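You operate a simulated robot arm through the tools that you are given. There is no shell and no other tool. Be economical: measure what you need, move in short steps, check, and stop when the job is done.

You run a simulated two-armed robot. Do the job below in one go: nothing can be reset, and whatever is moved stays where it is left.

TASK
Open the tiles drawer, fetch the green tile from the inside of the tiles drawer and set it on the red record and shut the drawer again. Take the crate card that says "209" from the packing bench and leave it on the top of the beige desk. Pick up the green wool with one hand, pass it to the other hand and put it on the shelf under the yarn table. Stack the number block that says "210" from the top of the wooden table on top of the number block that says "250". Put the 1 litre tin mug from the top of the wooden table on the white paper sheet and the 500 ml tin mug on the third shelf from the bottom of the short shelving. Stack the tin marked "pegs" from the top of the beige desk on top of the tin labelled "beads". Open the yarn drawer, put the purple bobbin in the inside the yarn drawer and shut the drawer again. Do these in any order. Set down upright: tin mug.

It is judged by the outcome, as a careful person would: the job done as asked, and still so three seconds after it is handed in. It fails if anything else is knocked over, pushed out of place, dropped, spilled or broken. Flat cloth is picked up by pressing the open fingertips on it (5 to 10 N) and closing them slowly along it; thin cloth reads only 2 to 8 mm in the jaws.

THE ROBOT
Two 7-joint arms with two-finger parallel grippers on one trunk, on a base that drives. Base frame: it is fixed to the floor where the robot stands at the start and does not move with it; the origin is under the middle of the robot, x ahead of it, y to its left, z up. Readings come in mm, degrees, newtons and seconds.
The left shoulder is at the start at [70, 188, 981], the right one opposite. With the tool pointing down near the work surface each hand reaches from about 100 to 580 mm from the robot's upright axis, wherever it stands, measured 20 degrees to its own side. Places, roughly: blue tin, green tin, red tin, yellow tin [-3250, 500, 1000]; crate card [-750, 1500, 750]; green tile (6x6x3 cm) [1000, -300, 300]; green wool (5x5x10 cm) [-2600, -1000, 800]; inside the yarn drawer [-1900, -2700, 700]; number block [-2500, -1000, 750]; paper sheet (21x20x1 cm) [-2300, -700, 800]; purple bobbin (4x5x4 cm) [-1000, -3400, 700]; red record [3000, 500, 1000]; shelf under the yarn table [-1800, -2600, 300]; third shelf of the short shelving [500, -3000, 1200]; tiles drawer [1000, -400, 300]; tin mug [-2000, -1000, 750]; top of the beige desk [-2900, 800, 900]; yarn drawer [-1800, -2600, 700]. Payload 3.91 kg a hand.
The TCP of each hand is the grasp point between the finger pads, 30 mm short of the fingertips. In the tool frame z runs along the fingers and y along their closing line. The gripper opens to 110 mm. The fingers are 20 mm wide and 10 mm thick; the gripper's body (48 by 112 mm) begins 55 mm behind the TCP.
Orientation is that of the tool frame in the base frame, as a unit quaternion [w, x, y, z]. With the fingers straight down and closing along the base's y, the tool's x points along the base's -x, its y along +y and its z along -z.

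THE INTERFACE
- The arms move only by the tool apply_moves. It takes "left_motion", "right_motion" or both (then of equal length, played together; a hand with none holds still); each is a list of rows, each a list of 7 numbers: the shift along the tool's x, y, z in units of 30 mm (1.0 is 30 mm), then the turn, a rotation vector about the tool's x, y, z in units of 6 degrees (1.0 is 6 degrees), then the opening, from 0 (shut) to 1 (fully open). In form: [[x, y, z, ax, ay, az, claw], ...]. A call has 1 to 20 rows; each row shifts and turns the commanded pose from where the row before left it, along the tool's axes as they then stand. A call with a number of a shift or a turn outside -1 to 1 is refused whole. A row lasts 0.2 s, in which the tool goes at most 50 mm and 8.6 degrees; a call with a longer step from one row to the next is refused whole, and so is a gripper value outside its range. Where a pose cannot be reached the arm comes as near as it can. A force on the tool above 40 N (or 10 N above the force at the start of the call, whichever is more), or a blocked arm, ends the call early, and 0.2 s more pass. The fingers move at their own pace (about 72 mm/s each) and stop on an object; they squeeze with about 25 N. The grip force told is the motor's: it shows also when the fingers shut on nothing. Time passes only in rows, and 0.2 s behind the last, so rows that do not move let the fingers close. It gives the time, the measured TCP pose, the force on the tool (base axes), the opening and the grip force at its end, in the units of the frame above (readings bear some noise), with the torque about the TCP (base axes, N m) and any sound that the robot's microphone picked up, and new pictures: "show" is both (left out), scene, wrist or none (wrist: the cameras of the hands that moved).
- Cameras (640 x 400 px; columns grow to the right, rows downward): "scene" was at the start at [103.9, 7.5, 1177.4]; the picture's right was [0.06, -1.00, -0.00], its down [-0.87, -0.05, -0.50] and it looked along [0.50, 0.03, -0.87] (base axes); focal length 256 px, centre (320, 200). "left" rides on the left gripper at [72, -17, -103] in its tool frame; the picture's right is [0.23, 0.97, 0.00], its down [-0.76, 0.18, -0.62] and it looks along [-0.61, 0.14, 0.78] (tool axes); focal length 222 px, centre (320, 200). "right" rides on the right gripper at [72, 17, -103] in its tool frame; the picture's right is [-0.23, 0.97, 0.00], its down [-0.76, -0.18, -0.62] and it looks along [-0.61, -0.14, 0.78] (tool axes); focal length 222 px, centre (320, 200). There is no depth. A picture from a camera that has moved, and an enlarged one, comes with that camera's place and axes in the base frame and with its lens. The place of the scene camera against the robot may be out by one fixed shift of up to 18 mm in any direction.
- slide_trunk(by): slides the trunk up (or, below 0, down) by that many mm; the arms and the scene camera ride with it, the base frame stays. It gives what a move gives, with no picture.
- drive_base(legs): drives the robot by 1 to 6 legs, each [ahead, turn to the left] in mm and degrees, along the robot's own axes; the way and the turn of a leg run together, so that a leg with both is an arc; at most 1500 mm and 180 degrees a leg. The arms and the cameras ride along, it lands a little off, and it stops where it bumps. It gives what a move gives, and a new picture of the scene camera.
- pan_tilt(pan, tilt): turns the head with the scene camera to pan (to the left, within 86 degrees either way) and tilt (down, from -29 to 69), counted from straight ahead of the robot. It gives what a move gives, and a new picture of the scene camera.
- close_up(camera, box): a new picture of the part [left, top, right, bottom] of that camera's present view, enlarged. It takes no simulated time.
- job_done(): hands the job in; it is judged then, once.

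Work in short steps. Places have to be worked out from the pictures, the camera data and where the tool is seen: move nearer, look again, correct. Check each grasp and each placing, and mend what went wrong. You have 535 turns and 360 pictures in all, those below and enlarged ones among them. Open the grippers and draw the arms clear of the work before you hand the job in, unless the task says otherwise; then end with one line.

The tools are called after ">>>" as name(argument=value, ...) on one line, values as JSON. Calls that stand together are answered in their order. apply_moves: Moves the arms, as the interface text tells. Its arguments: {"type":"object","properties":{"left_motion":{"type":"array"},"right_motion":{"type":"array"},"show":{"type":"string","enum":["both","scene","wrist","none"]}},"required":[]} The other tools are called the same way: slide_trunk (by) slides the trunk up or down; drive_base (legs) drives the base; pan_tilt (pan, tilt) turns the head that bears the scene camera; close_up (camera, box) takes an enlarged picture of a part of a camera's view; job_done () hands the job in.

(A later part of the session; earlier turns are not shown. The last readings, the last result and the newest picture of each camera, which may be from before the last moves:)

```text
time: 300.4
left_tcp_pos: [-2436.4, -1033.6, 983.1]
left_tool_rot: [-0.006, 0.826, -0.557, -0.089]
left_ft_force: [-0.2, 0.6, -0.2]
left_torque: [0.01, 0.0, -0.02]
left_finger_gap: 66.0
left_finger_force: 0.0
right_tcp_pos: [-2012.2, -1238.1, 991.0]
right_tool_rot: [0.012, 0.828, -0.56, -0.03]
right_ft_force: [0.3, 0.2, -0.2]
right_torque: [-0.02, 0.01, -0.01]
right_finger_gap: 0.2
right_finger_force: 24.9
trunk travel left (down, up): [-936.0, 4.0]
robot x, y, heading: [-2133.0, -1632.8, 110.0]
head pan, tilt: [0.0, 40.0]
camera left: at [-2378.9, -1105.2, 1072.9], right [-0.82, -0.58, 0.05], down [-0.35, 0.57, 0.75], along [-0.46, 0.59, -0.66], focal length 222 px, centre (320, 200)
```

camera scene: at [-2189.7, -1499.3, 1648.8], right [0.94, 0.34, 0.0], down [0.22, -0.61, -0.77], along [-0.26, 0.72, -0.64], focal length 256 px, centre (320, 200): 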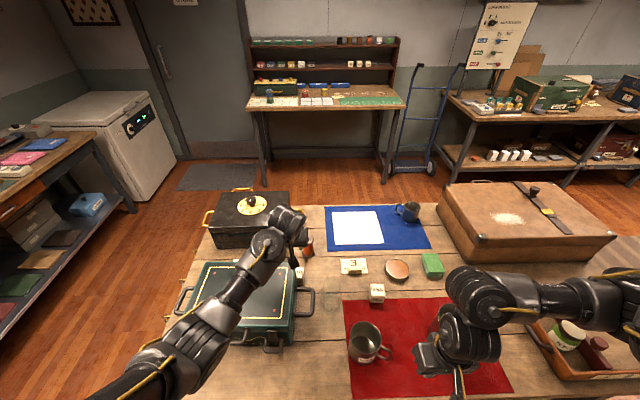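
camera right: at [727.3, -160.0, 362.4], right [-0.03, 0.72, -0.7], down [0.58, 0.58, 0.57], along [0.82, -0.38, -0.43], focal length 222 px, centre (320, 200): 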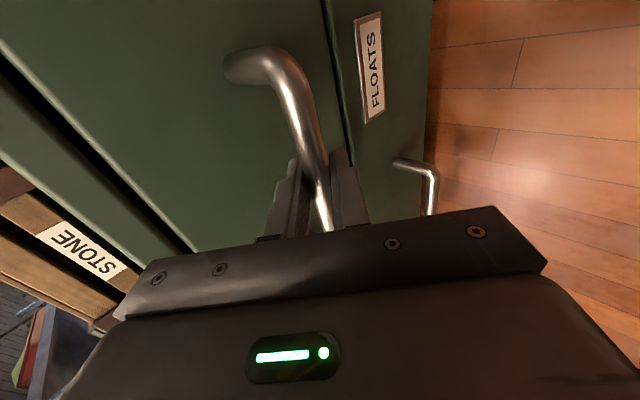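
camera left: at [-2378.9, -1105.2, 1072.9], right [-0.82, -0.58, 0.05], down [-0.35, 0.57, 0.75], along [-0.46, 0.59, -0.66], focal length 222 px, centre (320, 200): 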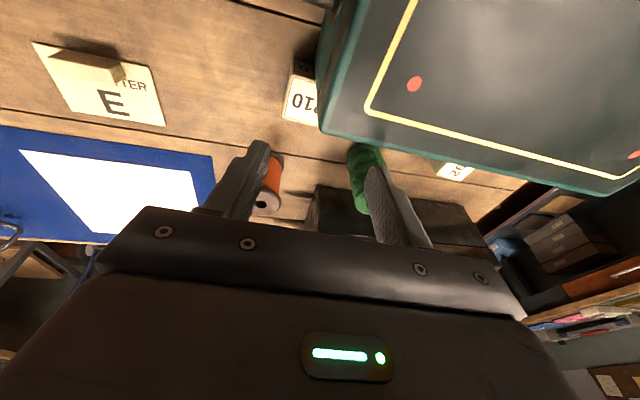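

Block is a ~50 mm cube at about (-2436,-1032), top 862. Straighten nearly upright so the wrist camera clears the teal box, and descend part-way.

>>> apply_moves(left_motion=[[0, 0, 0, 0, 0.8, 0, 0.75], [0.1, 0, 0.7, 0, 0, 0, 0.75], [0.1, 0, 0.7, 0, 0, 0, 0.75], [0.1, 0, 0.7, 0, 0, 0, 0.75]], show="wrist")

```text
time: 301.2
left_tcp_pos: [-2437.0, -1032.8, 965.8]
left_tool_rot: [0.01, 0.828, -0.557, -0.062]
left_ft_force: [3.9, -5.8, 16.7]
left_torque: [-0.49, 0.49, 0.3]
left_finger_gap: 82.5
left_finger_force: 0.0
right_tcp_pos: [-2010.7, -1240.1, 992.0]
right_tool_rot: [0.01, 0.828, -0.56, -0.032]
right_ft_force: [-0.3, 0.4, 0.1]
right_torque: [-0.03, 0.0, 0.02]
right_finger_gap: 0.0
right_finger_force: 25.4
trunk travel left (down, up): [-936.0, 4.0]
robot x, y, heading: [-2131.2, -1631.7, 109.9]
head pan, tilt: [0.0, 40.0]
stopped in row 3 (left hand): the force on the tool passed its limit at 51 N (the readings are from after the stop); the commanded pose is now the measured one
camera left: at [-2382.3, -1098.2, 1060.6], right [-0.81, -0.58, 0.06], down [-0.38, 0.6, 0.7], along [-0.45, 0.55, -0.71], focal length 222 px, centre (320, 200)
```

left: 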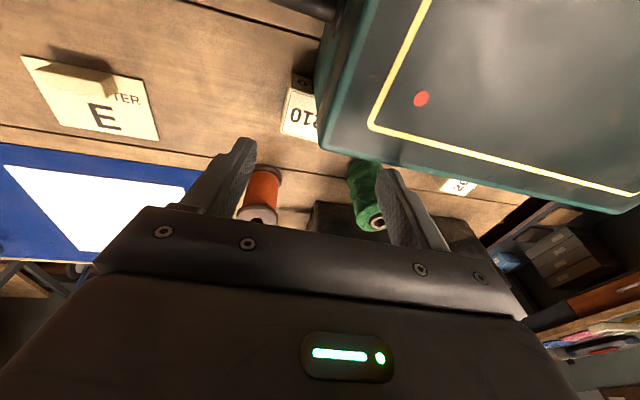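

The torque shows the left fingertip resting on the teal box lid — the box was nudged ~100 mm forward during my approach. I must pull it back. Rise, and move behind the box's far edge.

>>> apply_moves(left_motion=[[0, 0, -0.6, 0, 0, 0, 0.4], [-0.3, 0, -0.9, 0, -0.5, 0, 0], [-0.5, 0, -0.7, 0, -0.5, 0, 0], [0, 0.7, 0, 0, -0.5, -1, 0], [0, 0.7, 0, 0, -0.5, -1, 0], [0, 0.7, 0, 0, 0, -1, 0]], show="wrist")

>>> pan_tilt(pan=10, tilt=45)

```text
time: 302.6
left_tcp_pos: [-2495.3, -1042.2, 1035.2]
left_tool_rot: [-0.065, 0.895, -0.419, -0.142]
left_ft_force: [0.0, 0.4, -0.1]
left_torque: [-0.01, -0.01, -0.01]
left_finger_gap: 0.1
left_finger_force: 24.6
right_tcp_pos: [-2011.9, -1238.1, 990.5]
right_tool_rot: [0.011, 0.828, -0.56, -0.03]
right_ft_force: [0.1, 0.4, 0.0]
right_torque: [0.0, 0.0, 0.02]
right_finger_gap: 0.1
right_finger_force: 25.1
trunk travel left (down, up): [-936.0, 4.0]
robot x, y, heading: [-2129.7, -1635.5, 110.0]
head pan, tilt: [0.0, 40.0]
camera left: at [-2417.6, -1108.3, 1111.8], right [-0.61, -0.79, -0.07], down [-0.48, 0.3, 0.83], along [-0.63, 0.54, -0.56], focal length 222 px, centre (320, 200)
```

left: 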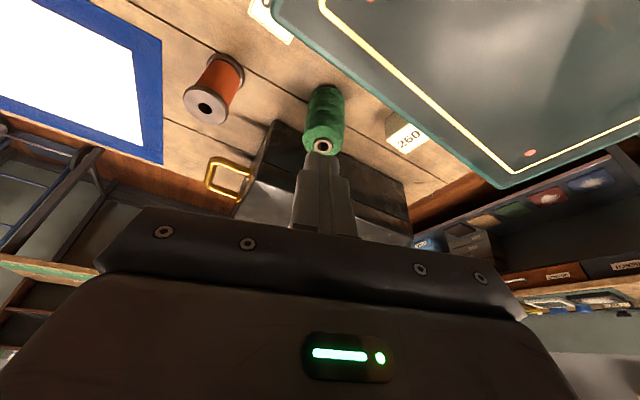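

```text
time: 303.3
left_tcp_pos: [-2495.2, -1041.5, 1036.0]
left_tool_rot: [-0.066, 0.894, -0.42, -0.14]
left_ft_force: [0.1, -0.1, -0.1]
left_torque: [0.01, 0.0, 0.01]
left_finger_gap: 0.0
left_finger_force: 25.5
right_tcp_pos: [-2013.5, -1238.2, 991.1]
right_tool_rot: [0.011, 0.827, -0.561, -0.029]
right_ft_force: [0.1, 0.2, -0.8]
right_torque: [0.0, -0.03, 0.01]
right_finger_gap: 0.1
right_finger_force: 24.9
trunk travel left (down, up): [-936.0, 4.0]
robot x, y, heading: [-2131.0, -1634.0, 109.5]
head pan, tilt: [10.0, 45.0]
camera scene: at [-2202.0, -1510.1, 1641.7], right [0.87, 0.5, 0.0], down [0.35, -0.61, -0.71], along [-0.35, 0.61, -0.71], focal length 256 px, centre (320, 200)
```

scene: 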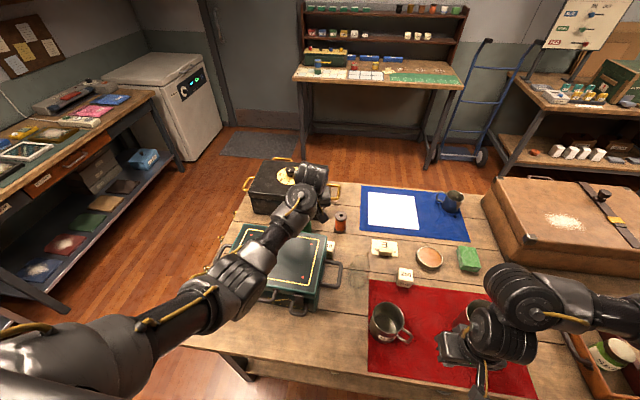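

Move the closed fingers over the gap behind the box's far edge (between box, wool and 260).

>>> apply_moves(left_motion=[[-0.25, 0.98, 0, 0, 0, 0, 0], [-0.25, 0.98, 0.3, 0, 0, 0, 0], [-0.23, 0.98, 0.7, 0, 0, 0, 0], [0, 0, 0.9, 0, 0, 0, 0]], show="wrist")

```text
time: 304.3
left_tcp_pos: [-2587.8, -1069.0, 984.3]
left_tool_rot: [-0.065, 0.894, -0.42, -0.14]
left_ft_force: [-0.5, 0.1, 0.5]
left_torque: [-0.01, -0.02, 0.01]
left_finger_gap: 0.0
left_finger_force: 25.2
right_tcp_pos: [-2013.0, -1238.0, 991.2]
right_tool_rot: [0.01, 0.827, -0.562, -0.031]
right_ft_force: [0.2, -1.4, 0.3]
right_torque: [0.03, 0.02, 0.0]
right_finger_gap: 0.1
right_finger_force: 24.8
trunk travel left (down, up): [-936.0, 4.0]
robot x, y, heading: [-2131.3, -1630.5, 109.8]
head pan, tilt: [10.0, 45.0]
camera left: at [-2510.4, -1135.2, 1060.3], right [-0.61, -0.79, -0.07], down [-0.48, 0.3, 0.83], along [-0.63, 0.54, -0.56], focal length 222 px, centre (320, 200)
```

left: 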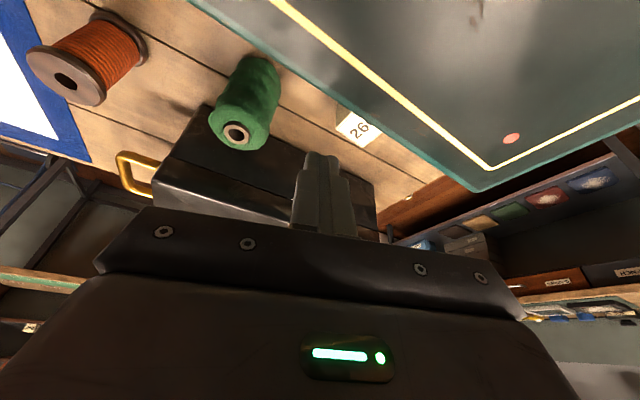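

Gap is clear (260 ~25 mm aside). Descend vertically ~62 mm.

>>> apply_moves(left_motion=[[0.2, -0.3, 0.65, 0, 0, 0, 0], [0.25, 0, 0.65, 0, 0, 0, 0], [0.25, 0, 0.65, 0, 0, 0, 0]], show="wrist")

```text
time: 305.1
left_tcp_pos: [-2580.6, -1065.2, 923.5]
left_tool_rot: [-0.065, 0.894, -0.42, -0.141]
left_ft_force: [-0.9, -0.3, -0.4]
left_torque: [-0.02, -0.04, 0.01]
left_finger_gap: 0.2
left_finger_force: 24.8
right_tcp_pos: [-2012.7, -1238.2, 992.1]
right_tool_rot: [0.011, 0.828, -0.561, -0.03]
right_ft_force: [-0.1, -0.5, -0.1]
right_torque: [-0.03, 0.0, -0.02]
right_finger_gap: 0.1
right_finger_force: 24.3
trunk travel left (down, up): [-936.0, 4.0]
robot x, y, heading: [-2132.2, -1632.4, 109.8]
head pan, tilt: [10.0, 45.0]
camera left: at [-2501.6, -1130.7, 998.7], right [-0.61, -0.79, -0.07], down [-0.48, 0.3, 0.83], along [-0.63, 0.54, -0.56], focal length 222 px, centre (320, 200)
```

left: 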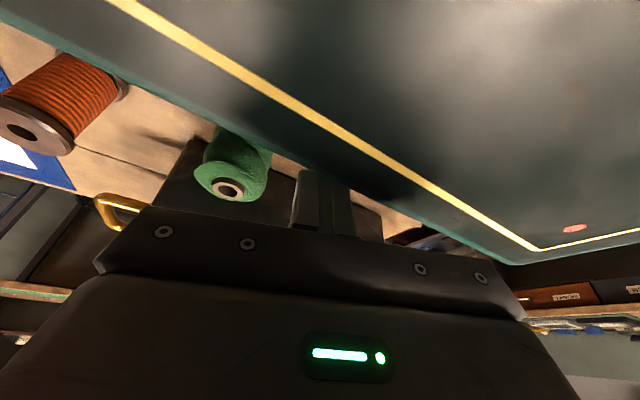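

Now pull the box back toward me ~120 mm (including the slack), slowly.

>>> apply_moves(left_motion=[[0.6, 0.22, -0.19, 0, 0, 0, 0], [0.6, 0.22, -0.19, 0, 0, 0, 0], [0.6, 0.22, -0.19, 0, 0, 0, 0], [0.6, 0.22, -0.19, 0, 0, 0, 0], [0.6, 0.22, -0.19, 0, 0, 0, 0]], show="scene")

```text
time: 306.3
left_tcp_pos: [-2544.1, -1160.2, 925.4]
left_tool_rot: [-0.065, 0.894, -0.42, -0.141]
left_ft_force: [-1.6, 3.6, 2.3]
left_torque: [-0.08, 0.01, -0.01]
left_finger_gap: 0.0
left_finger_force: 25.2
right_tcp_pos: [-2012.4, -1238.2, 991.5]
right_tool_rot: [0.01, 0.828, -0.56, -0.03]
right_ft_force: [-0.6, -0.7, 0.1]
right_torque: [0.03, 0.0, 0.03]
right_finger_gap: 0.1
right_finger_force: 24.9
trunk travel left (down, up): [-936.0, 4.0]
robot x, y, heading: [-2131.4, -1632.7, 109.7]
head pan, tilt: [10.0, 45.0]
camera scene: at [-2202.3, -1511.0, 1641.8], right [0.87, 0.5, 0.0], down [0.35, -0.61, -0.71], along [-0.35, 0.61, -0.71], focal length 256 px, centre (320, 200)
```

scene: 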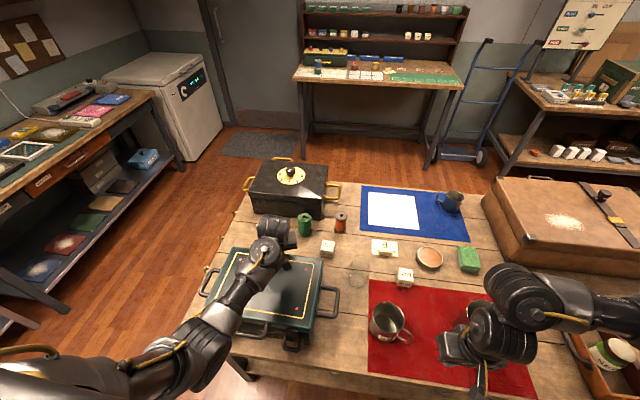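

Zoom to compare with the expected original lid corners, (322,263) and (237,248).

>>> close_up(camera="scene", box=[190, 190, 430, 340])

```text
2.67 times, centred on (310, 265) of scene
camera zoom: at [-2202.3, -1511.0, 1641.8], right [0.87, 0.5, 0.0], down [0.35, -0.61, -0.71], along [-0.35, 0.61, -0.71], focal length 684 px, centre (347, 27)
```

zoom: 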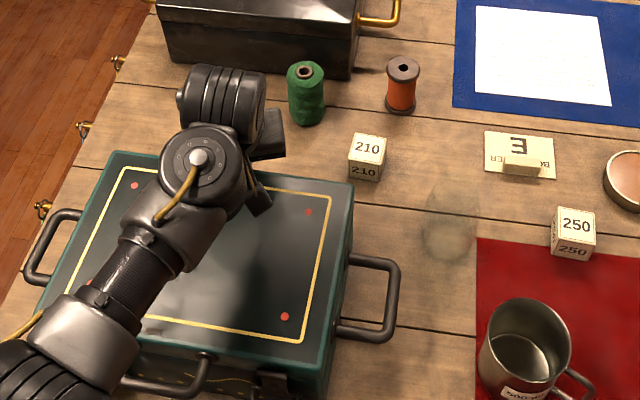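

Box is still ~15 mm too far; pull 14 mm more, then lift off.

>>> apply_moves(left_motion=[[0.42, 0.15, -0.13, 0, 0, 0, 0], [0, 0, 0, 0, 0, 0, 0], [-0.5, -0.1, 0, 0, 0, 0, 0], [-0.3, 0, -0.9, 0, 0, 0, 0], [-0.3, 0, -0.9, 0, 0, 0, 0], [-0.3, 0, -0.9, 0, 0, 0, 0]], show="none")

>>> close_up(camera="scene", box=[190, 190, 430, 340])

```text
time: 307.7
left_tcp_pos: [-2547.5, -1159.1, 1015.1]
left_tool_rot: [-0.064, 0.895, -0.419, -0.14]
left_ft_force: [-0.6, 0.8, 0.5]
left_torque: [-0.03, 0.0, 0.0]
left_finger_gap: 0.5
left_finger_force: 25.1
right_tcp_pos: [-2013.0, -1236.9, 991.0]
right_tool_rot: [0.011, 0.827, -0.561, -0.03]
right_ft_force: [-0.5, -0.5, 0.1]
right_torque: [0.04, 0.0, -0.01]
right_finger_gap: 0.0
right_finger_force: 24.6
trunk travel left (down, up): [-936.0, 4.0]
robot x, y, heading: [-2127.3, -1631.1, 109.6]
head pan, tilt: [10.0, 45.0]
```

```text
2.67 times, centred on (310, 265) of scene
camera zoom: at [-2201.9, -1509.8, 1641.6], right [0.87, 0.5, 0.0], down [0.35, -0.61, -0.71], along [-0.35, 0.61, -0.71], focal length 684 px, centre (347, 27)
```

zoom: 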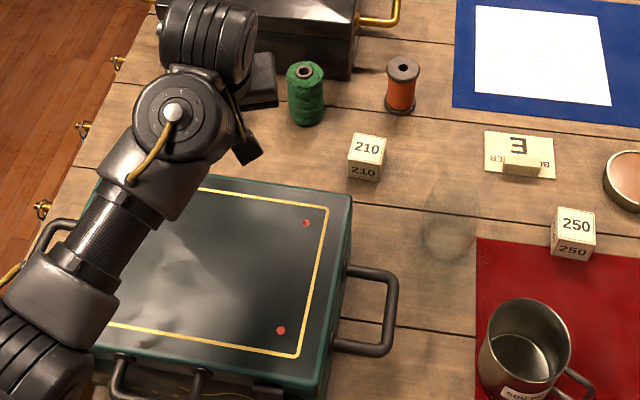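

Box is back in place (corner matches). Now go over block 210 at (-2448,-1028).

>>> apply_moves(left_motion=[[-0.2, -0.88, 0.06, 0, 0, 0, 0.4], [-0.2, -0.88, 0.06, 0, 0, 0, 0.75], [-0.2, -0.88, 0.06, 0, 0, 0, 0.75], [-0.2, -0.88, 0.06, 0, 0, 0, 0.75], [-0.2, -0.88, 0.06, 0, 0, 0, 0.75], [-0.2, -0.88, 0.06, 0, 0, 0, 0.75], [0, 0, 0, 0, 0.5, 1, 0.75], [0, 0, 0, 0, 0.5, 1, 0.75], [0, 0, 0, 0, 0.5, 1, 0.75], [0, 0, 0.5, 0, 0, 0.4, 0.75]], show="wrist")

```text
time: 309.9
left_tcp_pos: [-2451.9, -1026.8, 999.5]
left_tool_rot: [-0.008, 0.814, -0.576, -0.079]
left_ft_force: [0.8, -0.5, 0.4]
left_torque: [0.03, 0.0, 0.0]
left_finger_gap: 82.3
left_finger_force: 0.1
right_tcp_pos: [-2013.9, -1238.7, 991.1]
right_tool_rot: [0.01, 0.828, -0.56, -0.03]
right_ft_force: [-0.6, 0.2, -0.4]
right_torque: [-0.03, 0.01, 0.0]
right_finger_gap: 0.1
right_finger_force: 24.8
trunk travel left (down, up): [-936.0, 4.0]
robot x, y, heading: [-2130.9, -1629.9, 109.9]
head pan, tilt: [10.0, 45.0]
camera left: at [-2399.9, -1099.0, 1091.0], right [-0.84, -0.54, 0.05], down [-0.34, 0.59, 0.73], along [-0.42, 0.6, -0.68], focal length 222 px, centre (320, 200)
```

left: 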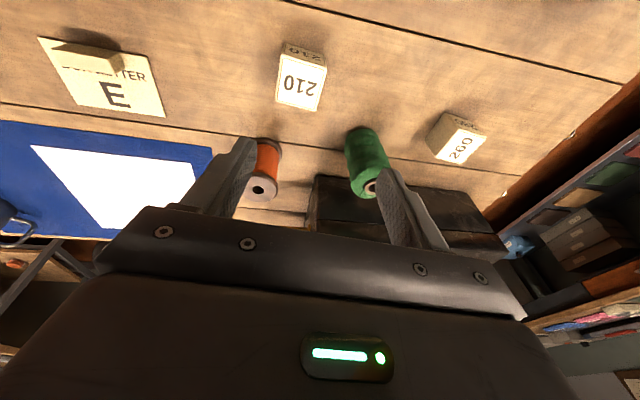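

210 measured at (-2438,-1023), ~43 mm cube. Align and descend most of the way.

>>> apply_moves(left_motion=[[0.2, -0.46, 0.7, 0, 0, 0, 0.7], [0.2, -0.46, 0.9, 0, 0, 0, 0.7], [0.2, 0, 0.9, 0, 0, 0, 0.7], [0, 0, 0.9, 0, 0, 0, 0.7]], show="wrist")

```text
time: 310.9
left_tcp_pos: [-2429.2, -1029.3, 905.4]
left_tool_rot: [-0.008, 0.814, -0.575, -0.08]
left_ft_force: [-0.8, 0.4, 0.1]
left_torque: [0.04, 0.01, 0.02]
left_finger_gap: 77.3
left_finger_force: 0.1
left hand out of reach, approached as far as the arm can: row 4
right_tcp_pos: [-2011.8, -1237.9, 990.9]
right_tool_rot: [0.012, 0.828, -0.56, -0.032]
right_ft_force: [0.1, 1.4, -0.2]
right_torque: [0.01, -0.01, -0.01]
right_finger_gap: 0.0
right_finger_force: 24.6
trunk travel left (down, up): [-936.0, 4.0]
robot x, y, heading: [-2132.7, -1633.3, 110.0]
head pan, tilt: [10.0, 45.0]
camera left: at [-2375.9, -1101.6, 995.7], right [-0.84, -0.54, 0.04], down [-0.34, 0.59, 0.73], along [-0.42, 0.6, -0.68], focal length 222 px, centre (320, 200)
```

left: 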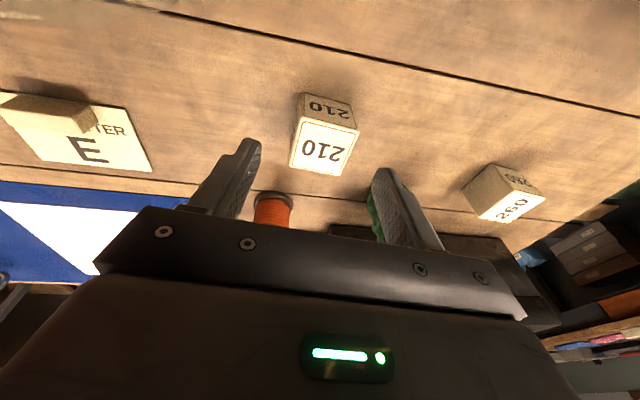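

Lower the trunk 57 mm to finish the descent, with a small sideways correction first.

>>> apply_moves(left_motion=[[0, 0.2, 0, 0, 0, 0, 0.7]], show="none")

>>> slide_trunk(by=-56)

>>> apply_moves(left_motion=[[0, 0, 0, 0, 0, 0, 0.1], [0, 0, 0, 0, 0, 0, 0.1], [0, 0, 0, 0, 0, 0, 0.1], [0, 0, 0, 0, 0, 0, 0.1]], show="wrist")

```text
time: 311.3
left_tcp_pos: [-2433.5, -1031.9, 906.5]
left_tool_rot: [-0.006, 0.814, -0.576, -0.079]
left_ft_force: [-0.5, -0.4, -0.5]
left_torque: [-0.02, 0.02, 0.0]
left_finger_gap: 77.0
left_finger_force: 0.0
right_tcp_pos: [-2011.9, -1238.2, 990.7]
right_tool_rot: [0.011, 0.827, -0.561, -0.03]
right_ft_force: [0.2, -0.2, 0.0]
right_torque: [-0.01, 0.03, 0.02]
right_finger_gap: 0.0
right_finger_force: 25.6
trunk travel left (down, up): [-936.0, 4.0]
robot x, y, heading: [-2133.6, -1630.8, 109.9]
head pan, tilt: [10.0, 45.0]
```

```text
time: 312.3
left_tcp_pos: [-2433.9, -1031.8, 849.3]
left_tool_rot: [-0.006, 0.815, -0.575, -0.079]
left_ft_force: [0.7, 0.3, 0.5]
left_torque: [0.01, 0.02, 0.02]
left_finger_gap: 77.0
left_finger_force: 0.0
right_tcp_pos: [-2012.9, -1238.8, 935.2]
right_tool_rot: [0.011, 0.828, -0.56, -0.03]
right_ft_force: [0.0, -0.3, 0.5]
right_torque: [0.02, -0.01, 0.0]
right_finger_gap: 0.1
right_finger_force: 25.4
trunk travel left (down, up): [-880.0, 60.0]
robot x, y, heading: [-2130.0, -1629.7, 109.8]
head pan, tilt: [10.0, 45.0]
```

```text
time: 313.3
left_tcp_pos: [-2434.6, -1031.9, 849.3]
left_tool_rot: [-0.007, 0.814, -0.575, -0.079]
left_ft_force: [0.0, 0.6, 2.3]
left_torque: [0.08, -0.08, 0.0]
left_finger_gap: 46.4
left_finger_force: 25.3
right_tcp_pos: [-2012.2, -1238.1, 934.6]
right_tool_rot: [0.01, 0.827, -0.561, -0.031]
right_ft_force: [-0.4, -0.8, 0.0]
right_torque: [-0.01, 0.0, -0.02]
right_finger_gap: 0.0
right_finger_force: 24.7
trunk travel left (down, up): [-880.0, 60.0]
robot x, y, heading: [-2130.9, -1632.8, 109.8]
head pan, tilt: [10.0, 45.0]
camera left: at [-2381.6, -1104.0, 940.6], right [-0.84, -0.54, 0.05], down [-0.34, 0.59, 0.73], along [-0.42, 0.6, -0.68], focal length 222 px, centre (320, 200)
```

left: 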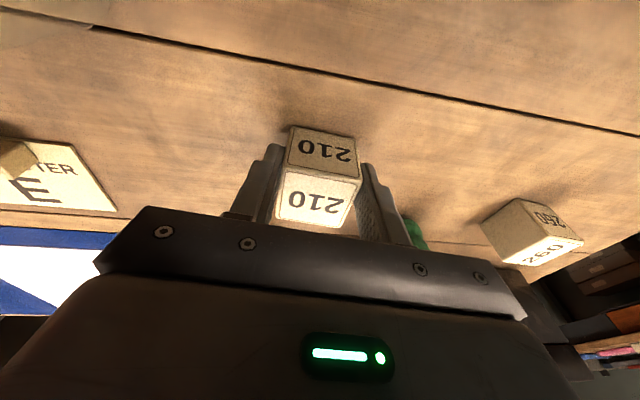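

Block 210 held (46 mm). Lift well clear with trunk and arm.

>>> slide_trunk(by=58)

>>> apply_moves(left_motion=[[-0.1, 0, -0.9, 0, 0, 0, 0.1], [-0.1, 0, -0.9, 0, 0, 0, 0.1], [-0.1, 0, -0.9, 0, -0.4, 0, 0.1], [-0.1, 0, -0.9, 0, -0.4, 0, 0.1], [-0.1, -0.2, -0.7, 0, -0.4, 0, 0.1]], show="none")

```text
time: 314.2
left_tcp_pos: [-2434.9, -1030.4, 906.9]
left_tool_rot: [-0.008, 0.814, -0.575, -0.078]
left_ft_force: [-0.2, 0.4, -0.7]
left_torque: [-0.01, 0.01, -0.02]
left_finger_gap: 46.4
left_finger_force: 25.4
right_tcp_pos: [-2012.5, -1237.4, 993.0]
right_tool_rot: [0.011, 0.827, -0.561, -0.03]
right_ft_force: [-0.3, -0.4, 0.3]
right_torque: [-0.01, 0.0, 0.01]
right_finger_gap: 0.0
right_finger_force: 25.1
trunk travel left (down, up): [-938.0, 2.0]
robot x, y, heading: [-2134.3, -1631.2, 110.1]
head pan, tilt: [10.0, 45.0]
```

```text
time: 315.4
left_tcp_pos: [-2420.8, -1030.0, 1011.5]
left_tool_rot: [-0.004, 0.821, -0.562, -0.099]
left_ft_force: [0.5, -0.2, -0.2]
left_torque: [-0.02, 0.02, -0.01]
left_finger_gap: 46.1
left_finger_force: 25.0
left hand out of reach, approached as far as the arm can: row 3, 4, 5
right_tcp_pos: [-2012.0, -1238.6, 993.9]
right_tool_rot: [0.011, 0.827, -0.561, -0.031]
right_ft_force: [0.6, -0.7, -0.3]
right_torque: [0.02, 0.02, -0.02]
right_finger_gap: 0.0
right_finger_force: 25.7
trunk travel left (down, up): [-938.0, 2.0]
robot x, y, heading: [-2132.0, -1635.6, 109.8]
head pan, tilt: [10.0, 45.0]
```

Back off, shift right along the table, and return to face block 250.

>>> drive_base(legs=[[-290, 0], [0, -90], [280, 0], [0, 90]])

>>> pan_tilt(pan=5, tilt=45)

>>> close_up(camera="scene", box=[160, 130, 480, 330])

```text
time: 326.5
left_tcp_pos: [-2063.2, -1197.7, 1010.8]
left_tool_rot: [-0.004, 0.821, -0.562, -0.1]
left_ft_force: [0.1, -0.7, -0.8]
left_torque: [-0.02, -0.02, -0.01]
left_finger_gap: 45.9
left_finger_force: 25.2
right_tcp_pos: [-1652.8, -1405.8, 992.4]
right_tool_rot: [0.012, 0.827, -0.561, -0.031]
right_ft_force: [-0.3, 0.0, 0.6]
right_torque: [0.0, 0.01, 0.0]
right_finger_gap: 0.0
right_finger_force: 25.1
trunk travel left (down, up): [-938.0, 2.0]
robot x, y, heading: [-1771.1, -1799.4, 110.1]
head pan, tilt: [10.0, 45.0]
camera scene: at [-1842.6, -1678.2, 1643.7], right [0.87, 0.5, 0.0], down [0.35, -0.61, -0.71], along [-0.35, 0.61, -0.71], focal length 256 px, centre (320, 200)
```

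scene: 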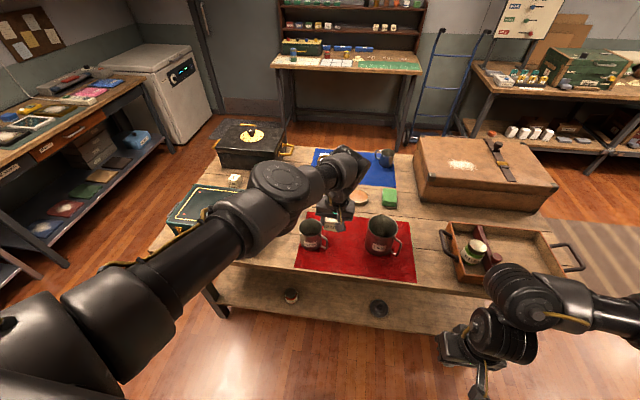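

```text
time: 327.2
left_tcp_pos: [-2062.6, -1198.4, 1011.7]
left_tool_rot: [-0.004, 0.822, -0.562, -0.099]
left_ft_force: [0.5, 0.1, 0.1]
left_torque: [-0.04, -0.03, 0.01]
left_finger_gap: 46.6
left_finger_force: 24.9
right_tcp_pos: [-1653.6, -1405.2, 993.4]
right_tool_rot: [0.01, 0.827, -0.561, -0.031]
right_ft_force: [-0.6, -0.2, -0.2]
right_torque: [0.02, 0.02, -0.01]
right_finger_gap: 0.1
right_finger_force: 24.7
trunk travel left (down, up): [-938.0, 2.0]
robot x, y, heading: [-1768.5, -1800.2, 109.8]
head pan, tilt: [5.0, 45.0]
camera scene: at [-1836.7, -1675.0, 1643.7], right [0.91, 0.42, 0.0], down [0.3, -0.64, -0.71], along [-0.3, 0.64, -0.71], focal length 256 px, centre (320, 200)
```

scene: 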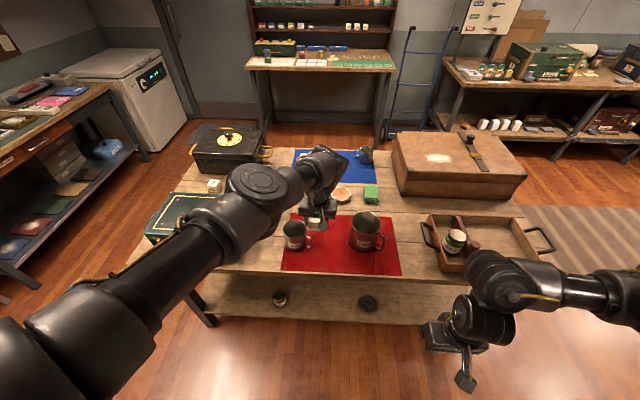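

```text
2.00 times, centred on (320, 230) of scene
camera zoom: at [-1836.7, -1675.0, 1643.7], right [0.91, 0.42, 0.0], down [0.3, -0.64, -0.71], along [-0.3, 0.64, -0.71], focal length 513 px, centre (320, 140)
```

zoom: 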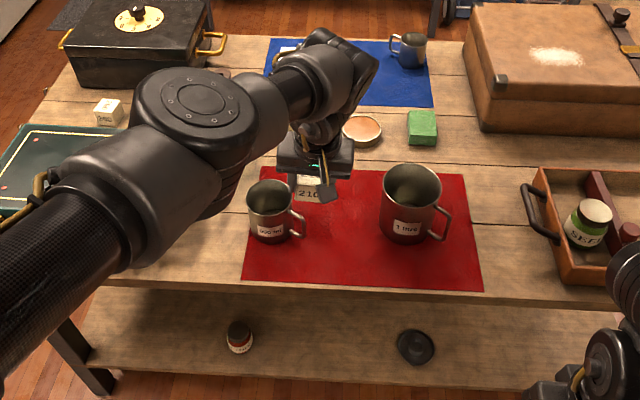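

Drive forward 220 mm, the hand passing above the mugs, and look.

>>> drive_base(legs=[[220, 0]])

>>> close_up(camera="left", box=[0, 0, 640, 400])

```text
time: 328.9
left_tcp_pos: [-2137.0, -998.1, 1012.9]
left_tool_rot: [-0.005, 0.822, -0.561, -0.1]
left_ft_force: [0.1, 0.0, -0.7]
left_torque: [0.01, 0.04, -0.01]
left_finger_gap: 46.3
left_finger_force: 25.3
right_tcp_pos: [-1727.6, -1202.6, 995.2]
right_tool_rot: [0.01, 0.828, -0.56, -0.031]
right_ft_force: [-0.3, -0.2, -0.8]
right_torque: [0.03, 0.01, 0.04]
right_finger_gap: 0.2
right_finger_force: 25.3
trunk travel left (down, up): [-938.0, 2.0]
robot x, y, heading: [-1844.9, -1598.4, 109.9]
head pan, tilt: [5.0, 45.0]
camera scene: at [-1909.7, -1474.5, 1644.0], right [0.91, 0.42, 0.0], down [0.3, -0.64, -0.71], along [-0.3, 0.64, -0.71], focal length 256 px, centre (320, 200)
```

scene: 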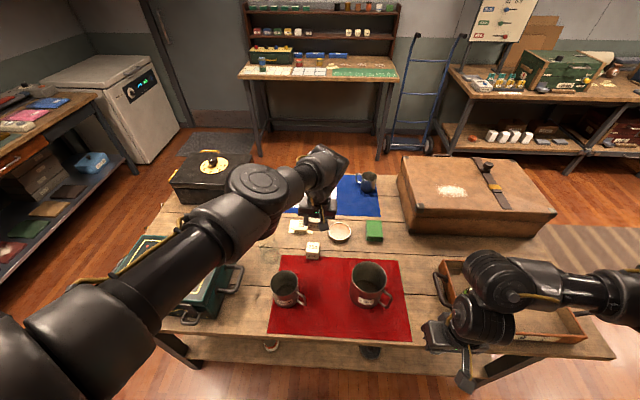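

```text
1.00 times, centred on (320, 200) of left (not enlarged: the box is as wide or as high as the picture)
camera zoom: at [-2079.1, -1069.9, 1100.0], right [-0.82, -0.57, 0.06], down [-0.33, 0.56, 0.76], along [-0.47, 0.6, -0.65], focal length 222 px, centre (320, 200)
```

zoom: 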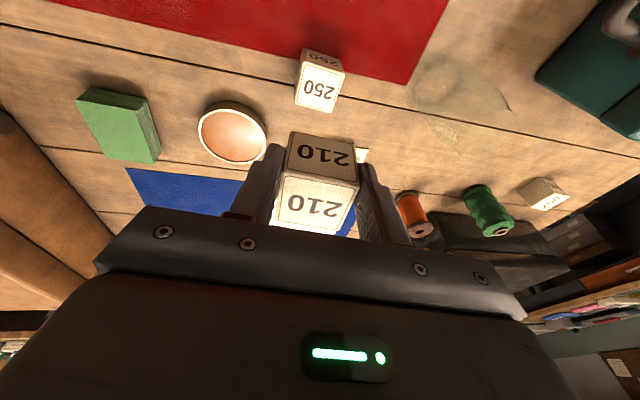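

250 top at about (-2157,-994,857). Restore the pick tilt, align, and lower to 25 mm above.

>>> apply_moves(left_motion=[[0.1, 0.11, 0.6, 0, 0.4, 0.3, 0.1], [0.1, 0.11, 0.8, 0, 0, 0, 0.1], [0.1, 0.11, 0.8, 0, 0, 0, 0.1], [0.05, 0, 0.8, 0, 0, 0, 0.1]], show="wrist")

```text
time: 329.9
left_tcp_pos: [-2151.7, -996.8, 939.5]
left_tool_rot: [-0.004, 0.822, -0.56, -0.099]
left_ft_force: [-0.2, -1.0, -0.6]
left_torque: [-0.01, 0.0, 0.02]
left_finger_gap: 46.7
left_finger_force: 25.3
left hand out of reach, approached as far as the arm can: row 1
right_tcp_pos: [-1728.0, -1202.6, 993.7]
right_tool_rot: [0.01, 0.828, -0.559, -0.03]
right_ft_force: [0.8, -0.3, 0.7]
right_torque: [-0.02, 0.03, 0.01]
right_finger_gap: 0.1
right_finger_force: 24.8
trunk travel left (down, up): [-938.0, 2.0]
robot x, y, heading: [-1849.1, -1597.1, 109.9]
head pan, tilt: [5.0, 45.0]
camera left: at [-2094.1, -1069.6, 1027.0], right [-0.82, -0.57, 0.06], down [-0.33, 0.56, 0.76], along [-0.47, 0.6, -0.65], focal length 222 px, centre (320, 200)
```

left: 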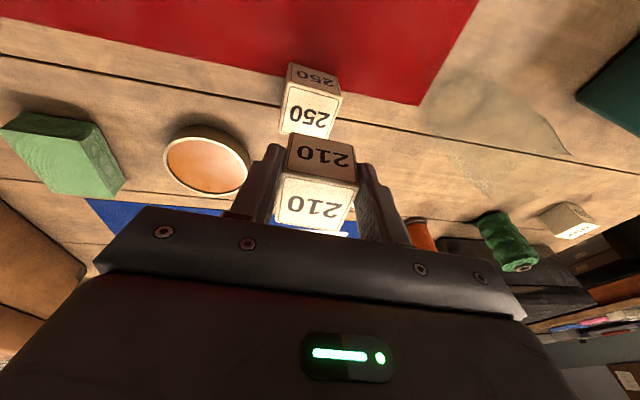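

Apply the rotation now and a small correction, lower to ~10 mm above.

>>> apply_moves(left_motion=[[0, 0, 0, 0, 0.4, 0.3, 0.1], [0.15, -0.1, 0.5, 0, 0, 0, 0.1], [0.1, 0, 0.45, 0, 0, 0, 0.1]], show="wrist")

>>> close_up(camera="scene", box=[260, 190, 380, 270])

```text
time: 330.7
left_tcp_pos: [-2150.5, -1002.8, 911.0]
left_tool_rot: [0.009, 0.815, -0.574, -0.082]
left_ft_force: [-0.3, -0.5, -0.2]
left_torque: [0.0, -0.02, -0.01]
left_finger_gap: 46.6
left_finger_force: 24.8
right_tcp_pos: [-1727.3, -1202.1, 992.8]
right_tool_rot: [0.01, 0.828, -0.56, -0.03]
right_ft_force: [0.2, -1.1, 0.8]
right_torque: [0.03, -0.03, 0.01]
right_finger_gap: 0.0
right_finger_force: 25.0
trunk travel left (down, up): [-938.0, 2.0]
robot x, y, heading: [-1846.9, -1592.9, 109.9]
head pan, tilt: [5.0, 45.0]
camera left: at [-2096.2, -1072.2, 1002.3], right [-0.83, -0.54, 0.08], down [-0.33, 0.6, 0.73], along [-0.44, 0.58, -0.68], focal length 222 px, centre (320, 200)
```

left: 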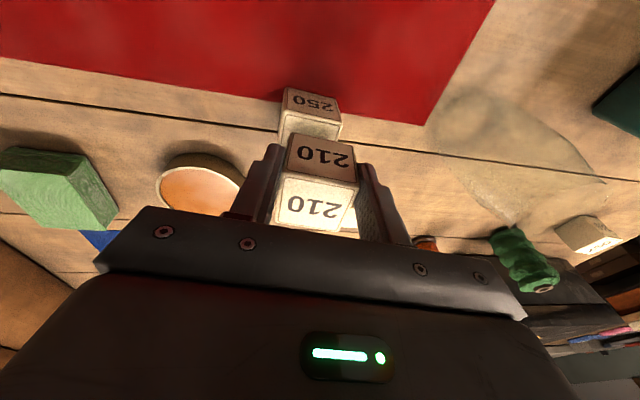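

```text
5.00 times, centred on (320, 230) of scene
camera zoom: at [-1910.4, -1471.6, 1643.8], right [0.91, 0.42, 0.0], down [0.3, -0.64, -0.71], along [-0.3, 0.64, -0.71], focal length 1283 px, centre (320, 50)
```

zoom: 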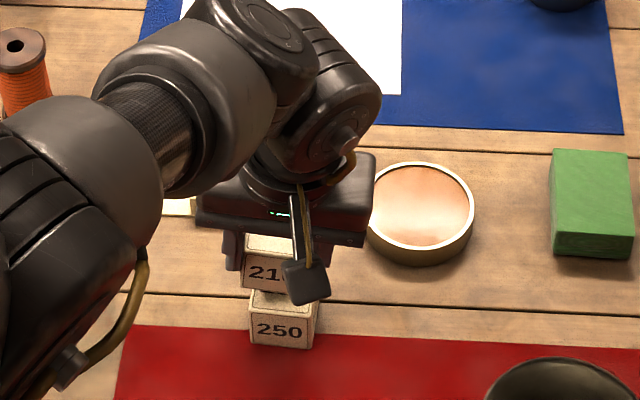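

210 needs ~6 mm right and ~3 mm back. Correct, then lower until contact.

>>> apply_moves(left_motion=[[0.1, -0.2, 0.15, 0, 0, 0, 0.1], [0.02, 0, 0.15, 0, 0, 0, 0.1], [0.02, 0, 0.12, 0, 0, 0, 0.1], [0, 0, 0.08, 0, 0, 0, 0.1]], show="wrist")

>>> close_up(camera="scene", box=[270, 210, 360, 270])

```text
time: 331.7
left_tcp_pos: [-2142.6, -1006.8, 901.5]
left_tool_rot: [0.009, 0.815, -0.574, -0.083]
left_ft_force: [0.9, 0.5, -0.5]
left_torque: [0.02, 0.0, 0.01]
left_finger_gap: 46.3
left_finger_force: 24.9
left hand out of reach, approached as far as the arm can: row 1, 4
right_tcp_pos: [-1728.4, -1201.6, 993.4]
right_tool_rot: [0.01, 0.828, -0.56, -0.031]
right_ft_force: [0.2, -1.0, 0.5]
right_torque: [0.01, 0.02, 0.02]
right_finger_gap: 0.0
right_finger_force: 25.3
trunk travel left (down, up): [-938.0, 2.0]
robot x, y, heading: [-1846.1, -1596.1, 110.1]
head pan, tilt: [5.0, 45.0]
camera left: at [-2088.2, -1076.5, 992.7], right [-0.83, -0.54, 0.08], down [-0.33, 0.6, 0.73], along [-0.44, 0.58, -0.68], focal length 222 px, centre (320, 200)
```

left: 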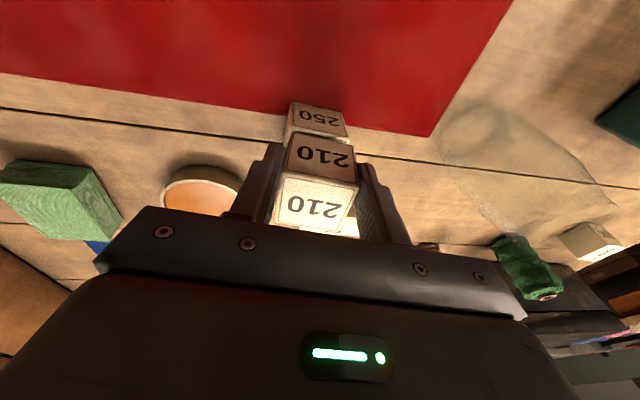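

```text
6.67 times, centred on (315, 240) of scene
camera zoom: at [-1910.1, -1471.3, 1643.7], right [0.91, 0.42, 0.0], down [0.3, -0.64, -0.71], along [-0.3, 0.64, -0.71], focal length 1710 px, centre (353, -67)
```

zoom: 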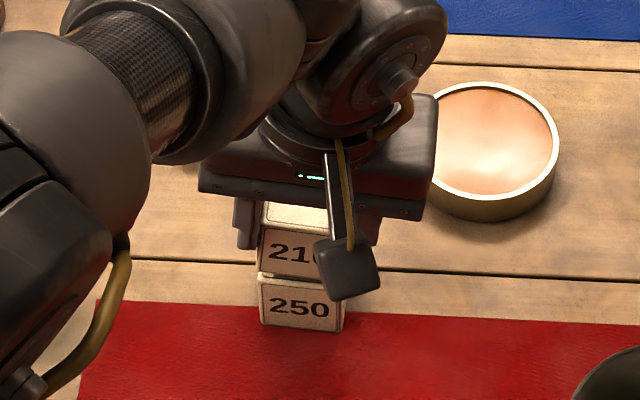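

Aligned. Finish lowering with the trunk.

>>> slide_trunk(by=-6)

```text
time: 332.2
left_tcp_pos: [-2143.2, -1006.3, 896.1]
left_tool_rot: [0.009, 0.815, -0.573, -0.083]
left_ft_force: [0.0, -1.7, 4.3]
left_torque: [0.1, -0.05, -0.04]
left_finger_gap: 46.5
left_finger_force: 25.4
right_tcp_pos: [-1728.2, -1202.4, 987.5]
right_tool_rot: [0.012, 0.828, -0.56, -0.03]
right_ft_force: [0.1, 0.4, -0.1]
right_torque: [0.0, -0.03, 0.02]
right_finger_gap: 0.1
right_finger_force: 25.8
trunk travel left (down, up): [-932.0, 8.0]
robot x, y, heading: [-1846.7, -1595.9, 109.9]
head pan, tilt: [5.0, 45.0]
```

Contact at 4 N. Lower 1 mm more, release, and rise.

>>> slide_trunk(by=-1)

>>> apply_moves(left_motion=[[0, 0, 0, 0, 0, 0, 0.5], [0, 0, 0, 0, 0, 0, 0.6], [0, 0, -0.5, 0, 0, 0, 0.6], [0, 0, -0.8, 0, 0, 0, 0.6], [0, 0, -0.8, 0, 0, 0, 0.6]], show="wrist")

>>> close_up(camera="scene", box=[270, 210, 360, 270])

```text
time: 332.7
left_tcp_pos: [-2142.1, -1006.8, 896.3]
left_tool_rot: [0.008, 0.815, -0.574, -0.083]
left_ft_force: [0.0, -0.6, 8.5]
left_torque: [0.23, -0.08, 0.01]
left_finger_gap: 46.5
left_finger_force: 24.9
right_tcp_pos: [-1727.5, -1203.3, 987.2]
right_tool_rot: [0.011, 0.828, -0.559, -0.031]
right_ft_force: [-0.3, 0.2, -0.7]
right_torque: [-0.03, -0.01, 0.01]
right_finger_gap: 0.1
right_finger_force: 25.0
trunk travel left (down, up): [-931.0, 9.0]
robot x, y, heading: [-1844.8, -1595.5, 110.1]
head pan, tilt: [5.0, 45.0]
```

```text
time: 333.9
left_tcp_pos: [-2134.3, -1012.5, 958.8]
left_tool_rot: [0.01, 0.815, -0.574, -0.082]
left_ft_force: [0.8, -0.2, 0.0]
left_torque: [0.04, 0.0, -0.01]
left_finger_gap: 66.2
left_finger_force: 0.0
right_tcp_pos: [-1727.4, -1202.3, 985.4]
right_tool_rot: [0.012, 0.828, -0.56, -0.031]
right_ft_force: [-0.7, 0.1, 0.9]
right_torque: [-0.02, -0.01, 0.0]
right_finger_gap: 0.0
right_finger_force: 24.7
trunk travel left (down, up): [-931.0, 9.0]
robot x, y, heading: [-1847.1, -1592.1, 109.7]
head pan, tilt: [5.0, 45.0]
camera left: at [-2079.1, -1081.9, 1049.3], right [-0.83, -0.55, 0.08], down [-0.33, 0.6, 0.73], along [-0.44, 0.58, -0.68], focal length 222 px, centre (320, 200)
```

left: 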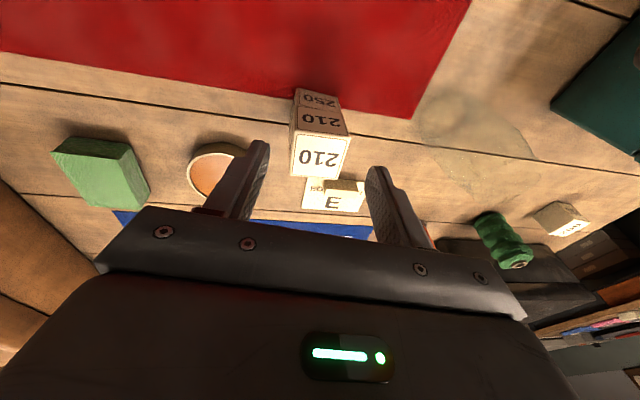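

```text
6.67 times, centred on (315, 240) of scene
camera zoom: at [-1909.9, -1471.9, 1636.7], right [0.91, 0.42, 0.0], down [0.3, -0.64, -0.71], along [-0.3, 0.64, -0.71], focal length 1710 px, centre (353, -67)
```

zoom: 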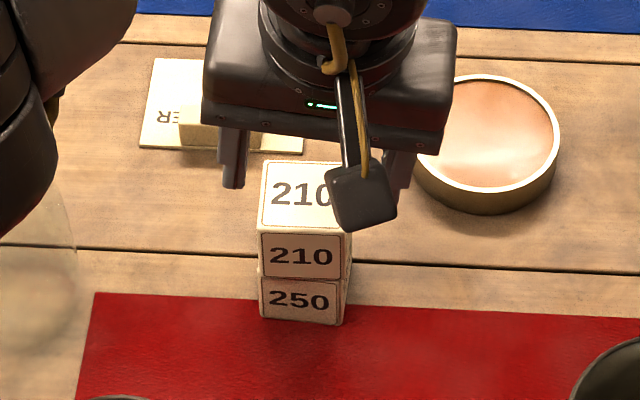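

210 sits squarely on 250. Now the 1 litre mug with the right hand: retract the left hand upward/back, and bring the right hand over for a look.

>>> apply_moves(left_motion=[[0, 0, -0.8, 0, -0.5, 0, 0.6], [0, 0, -0.8, 0, -0.5, 0, 0.6], [0.9, 0, -0.3, 0, 0, 0, 0.6], [0.9, 0, -0.3, 0, 0, 0, 0.6], [0.9, 0, -0.3, 0, 0, 0, 0.6], [0.9, 0.3, -0.3, 0, 0, 0, 0.6]], right_motion=[[0, 0, 0, 0, 0, 0, 0.5], [-0.5, 0.9, 0, 0, 0, 0, 0.5], [-0.6, 0.9, 0, 0, 0, 0, 0.5], [-0.6, 0.9, 0, 0, 0, 0, 0.5], [-0.6, 0.9, 0, 0, 0, 0, 0.5], [-0.6, 0.5, 0, 0, 0, 0, 0.5]], show="both")

```text
time: 335.3
left_tcp_pos: [-2133.5, -1008.1, 959.4]
left_tool_rot: [-0.002, 0.811, -0.578, -0.09]
left_ft_force: [-0.5, 0.6, -0.5]
left_torque: [0.02, -0.01, 0.01]
left_finger_gap: 66.0
left_finger_force: 0.1
left hand out of reach, approached as far as the arm can: row 1, 2, 3, 4, 5, 6
right_tcp_pos: [-1871.2, -1157.5, 987.8]
right_tool_rot: [0.011, 0.828, -0.56, -0.03]
right_ft_force: [0.3, 0.4, -0.2]
right_torque: [-0.04, -0.02, 0.04]
right_finger_gap: 54.6
right_finger_force: 0.0
right hand out of reach, approached as far as the arm can: row 2, 3
trunk travel left (down, up): [-931.0, 9.0]
robot x, y, heading: [-1846.5, -1591.5, 109.8]
head pan, tilt: [5.0, 45.0]
camera scene: at [-1912.2, -1471.2, 1636.6], right [0.91, 0.42, 0.0], down [0.3, -0.64, -0.71], along [-0.3, 0.64, -0.71], focal length 256 px, centre (320, 200)
camera right: at [-1854.5, -1231.1, 1090.2], right [-0.99, -0.15, 0.06], down [-0.08, 0.76, 0.64], along [-0.14, 0.63, -0.77], focal length 222 px, centre (320, 200)
camera left: at [-2079.5, -1081.3, 1048.4], right [-0.84, -0.54, 0.07], down [-0.32, 0.59, 0.74], along [-0.44, 0.61, -0.66], focal length 222 px, centre (320, 200)
```

scene: 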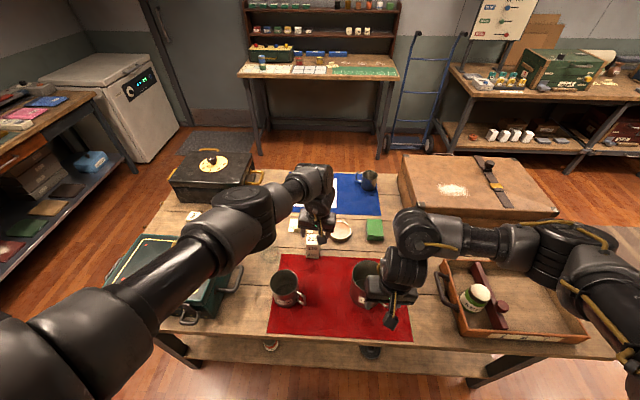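
right: 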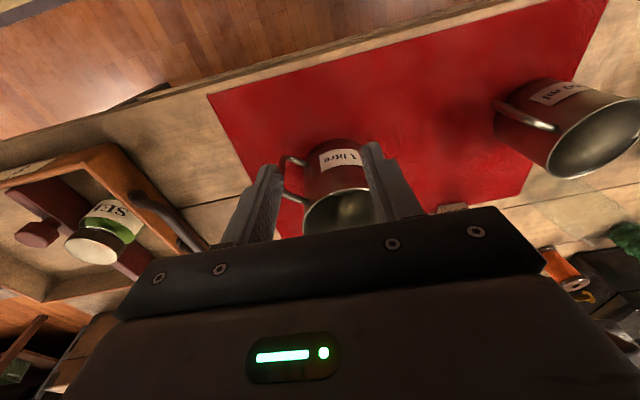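
left: 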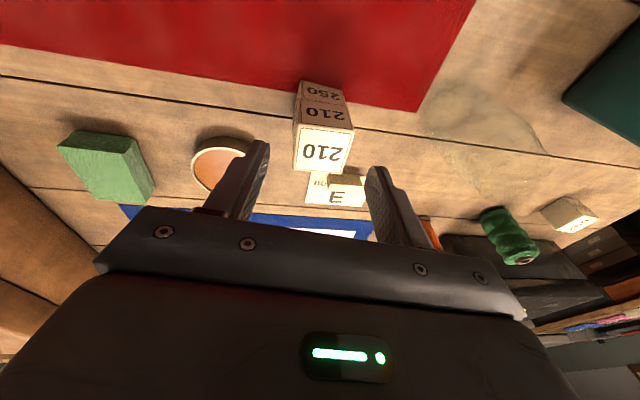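

The left hand needs more forward tilt before it can rise. I tilt it, then retract up and back.

>>> apply_moves(left_motion=[[0, 0.2, 0, 0, -0.7, 0, 0.6], [0, 0.2, 0, 0, -0.7, 0, 0.6], [0, 0, -0.3, 0, -0.7, 0, 0.6], [0, 0, -0.8, 0, -0.7, 0, 0.6], [0.2, 0, -0.8, 0, -0.5, 0, 0.6], [0.9, 0, -0.6, 0, 0, 0, 0.6], [0.9, 0, -0.6, 0, 0, 0, 0.6], [0.9, 0.3, -0.6, 0, 0, 0, 0.6], [0.9, 0.5, -0.6, 0, 0, 0, 0.6]], show="scene")

```text
time: 337.3
left_tcp_pos: [-2132.2, -1007.5, 960.0]
left_tool_rot: [-0.002, 0.811, -0.578, -0.091]
left_ft_force: [-1.3, 0.0, 0.9]
left_torque: [-0.01, 0.01, 0.01]
left_finger_gap: 65.9
left_finger_force: 0.0
left hand out of reach, approached as far as the arm can: row 1, 2, 3, 4, 5, 6, 7, 8, 9
right_tcp_pos: [-1869.6, -1157.4, 988.7]
right_tool_rot: [0.01, 0.828, -0.559, -0.031]
right_ft_force: [-0.9, 0.0, 0.4]
right_torque: [0.0, 0.02, -0.03]
right_finger_gap: 54.9
right_finger_force: 0.0
trunk travel left (down, up): [-931.0, 9.0]
robot x, y, heading: [-1843.8, -1596.5, 109.7]
head pan, tilt: [5.0, 45.0]
camera scene: at [-1910.5, -1471.4, 1636.7], right [0.91, 0.42, 0.0], down [0.3, -0.64, -0.71], along [-0.3, 0.64, -0.71], focal length 256 px, centre (320, 200)
```

scene: 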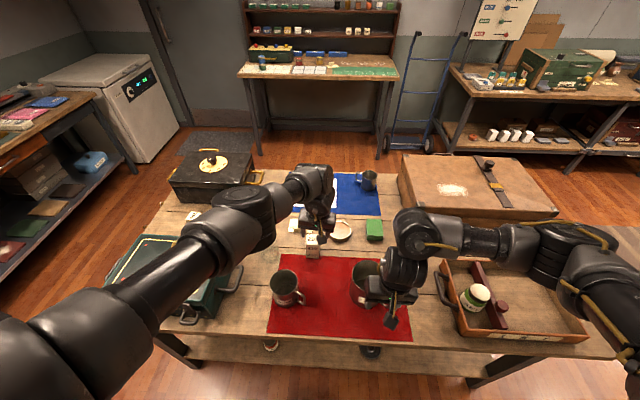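

Try yawing the hand back (−) in place, which should free the wrist, then lift.

>>> apply_moves(left_motion=[[0, 0, 0, 0, 0, -0.7, 0.6], [0, 0, 0, 0, 0, -1, 0.6], [0, 0, 0, 0, 0, -1, 0.6], [0, 0, -0.7, 0, 0, -1, 0.6], [0, 0, -0.7, 0, 0, 0, 0.6], [0, 0, -0.7, 0, -0.5, 0, 0.6]], show="none")

```text
time: 338.7
left_tcp_pos: [-2131.6, -1008.4, 970.6]
left_tool_rot: [-0.017, 0.897, -0.434, -0.089]
left_ft_force: [0.8, -0.6, -0.7]
left_torque: [0.05, 0.02, -0.01]
left_finger_gap: 66.1
left_finger_force: 0.0
left hand out of reach, approached as far as the arm can: row 4, 5, 6
right_tcp_pos: [-1869.8, -1157.5, 988.9]
right_tool_rot: [0.01, 0.828, -0.559, -0.03]
right_ft_force: [0.0, 0.7, 0.4]
right_torque: [-0.01, 0.04, 0.0]
right_finger_gap: 54.9
right_finger_force: 0.1
trunk travel left (down, up): [-931.0, 9.0]
robot x, y, heading: [-1845.4, -1597.6, 109.9]
head pan, tilt: [5.0, 45.0]
```

>>> apply_moves(left_motion=[[0.5, 0.5, -0.2, 0, 0, -0.5, 0.6], [0.5, 0.7, -0.2, 0, 0, 0, 0.6], [0.5, 0.8, -0.2, 0, 0, 0, 0.6], [0.5, 0.8, -0.2, 0, 0, 0, 0.6], [0.5, 0.5, -0.4, 0, 0, 0, 0.6]], show="none")

```text
time: 339.9
left_tcp_pos: [-2170.1, -1028.3, 946.4]
left_tool_rot: [0.011, 0.909, -0.406, -0.093]
left_ft_force: [0.5, -0.8, 0.3]
left_torque: [-0.04, 0.05, 0.0]
left_finger_gap: 66.1
left_finger_force: 0.0
left hand out of reach, approached as far as the arm can: row 1, 2, 3, 4, 5
right_tcp_pos: [-1870.0, -1157.8, 989.0]
right_tool_rot: [0.01, 0.828, -0.56, -0.03]
right_ft_force: [0.4, 0.1, 0.7]
right_torque: [-0.01, 0.01, -0.02]
right_finger_gap: 55.0
right_finger_force: 0.0
trunk travel left (down, up): [-931.0, 9.0]
robot x, y, heading: [-1844.0, -1595.2, 109.9]
head pan, tilt: [5.0, 45.0]
```

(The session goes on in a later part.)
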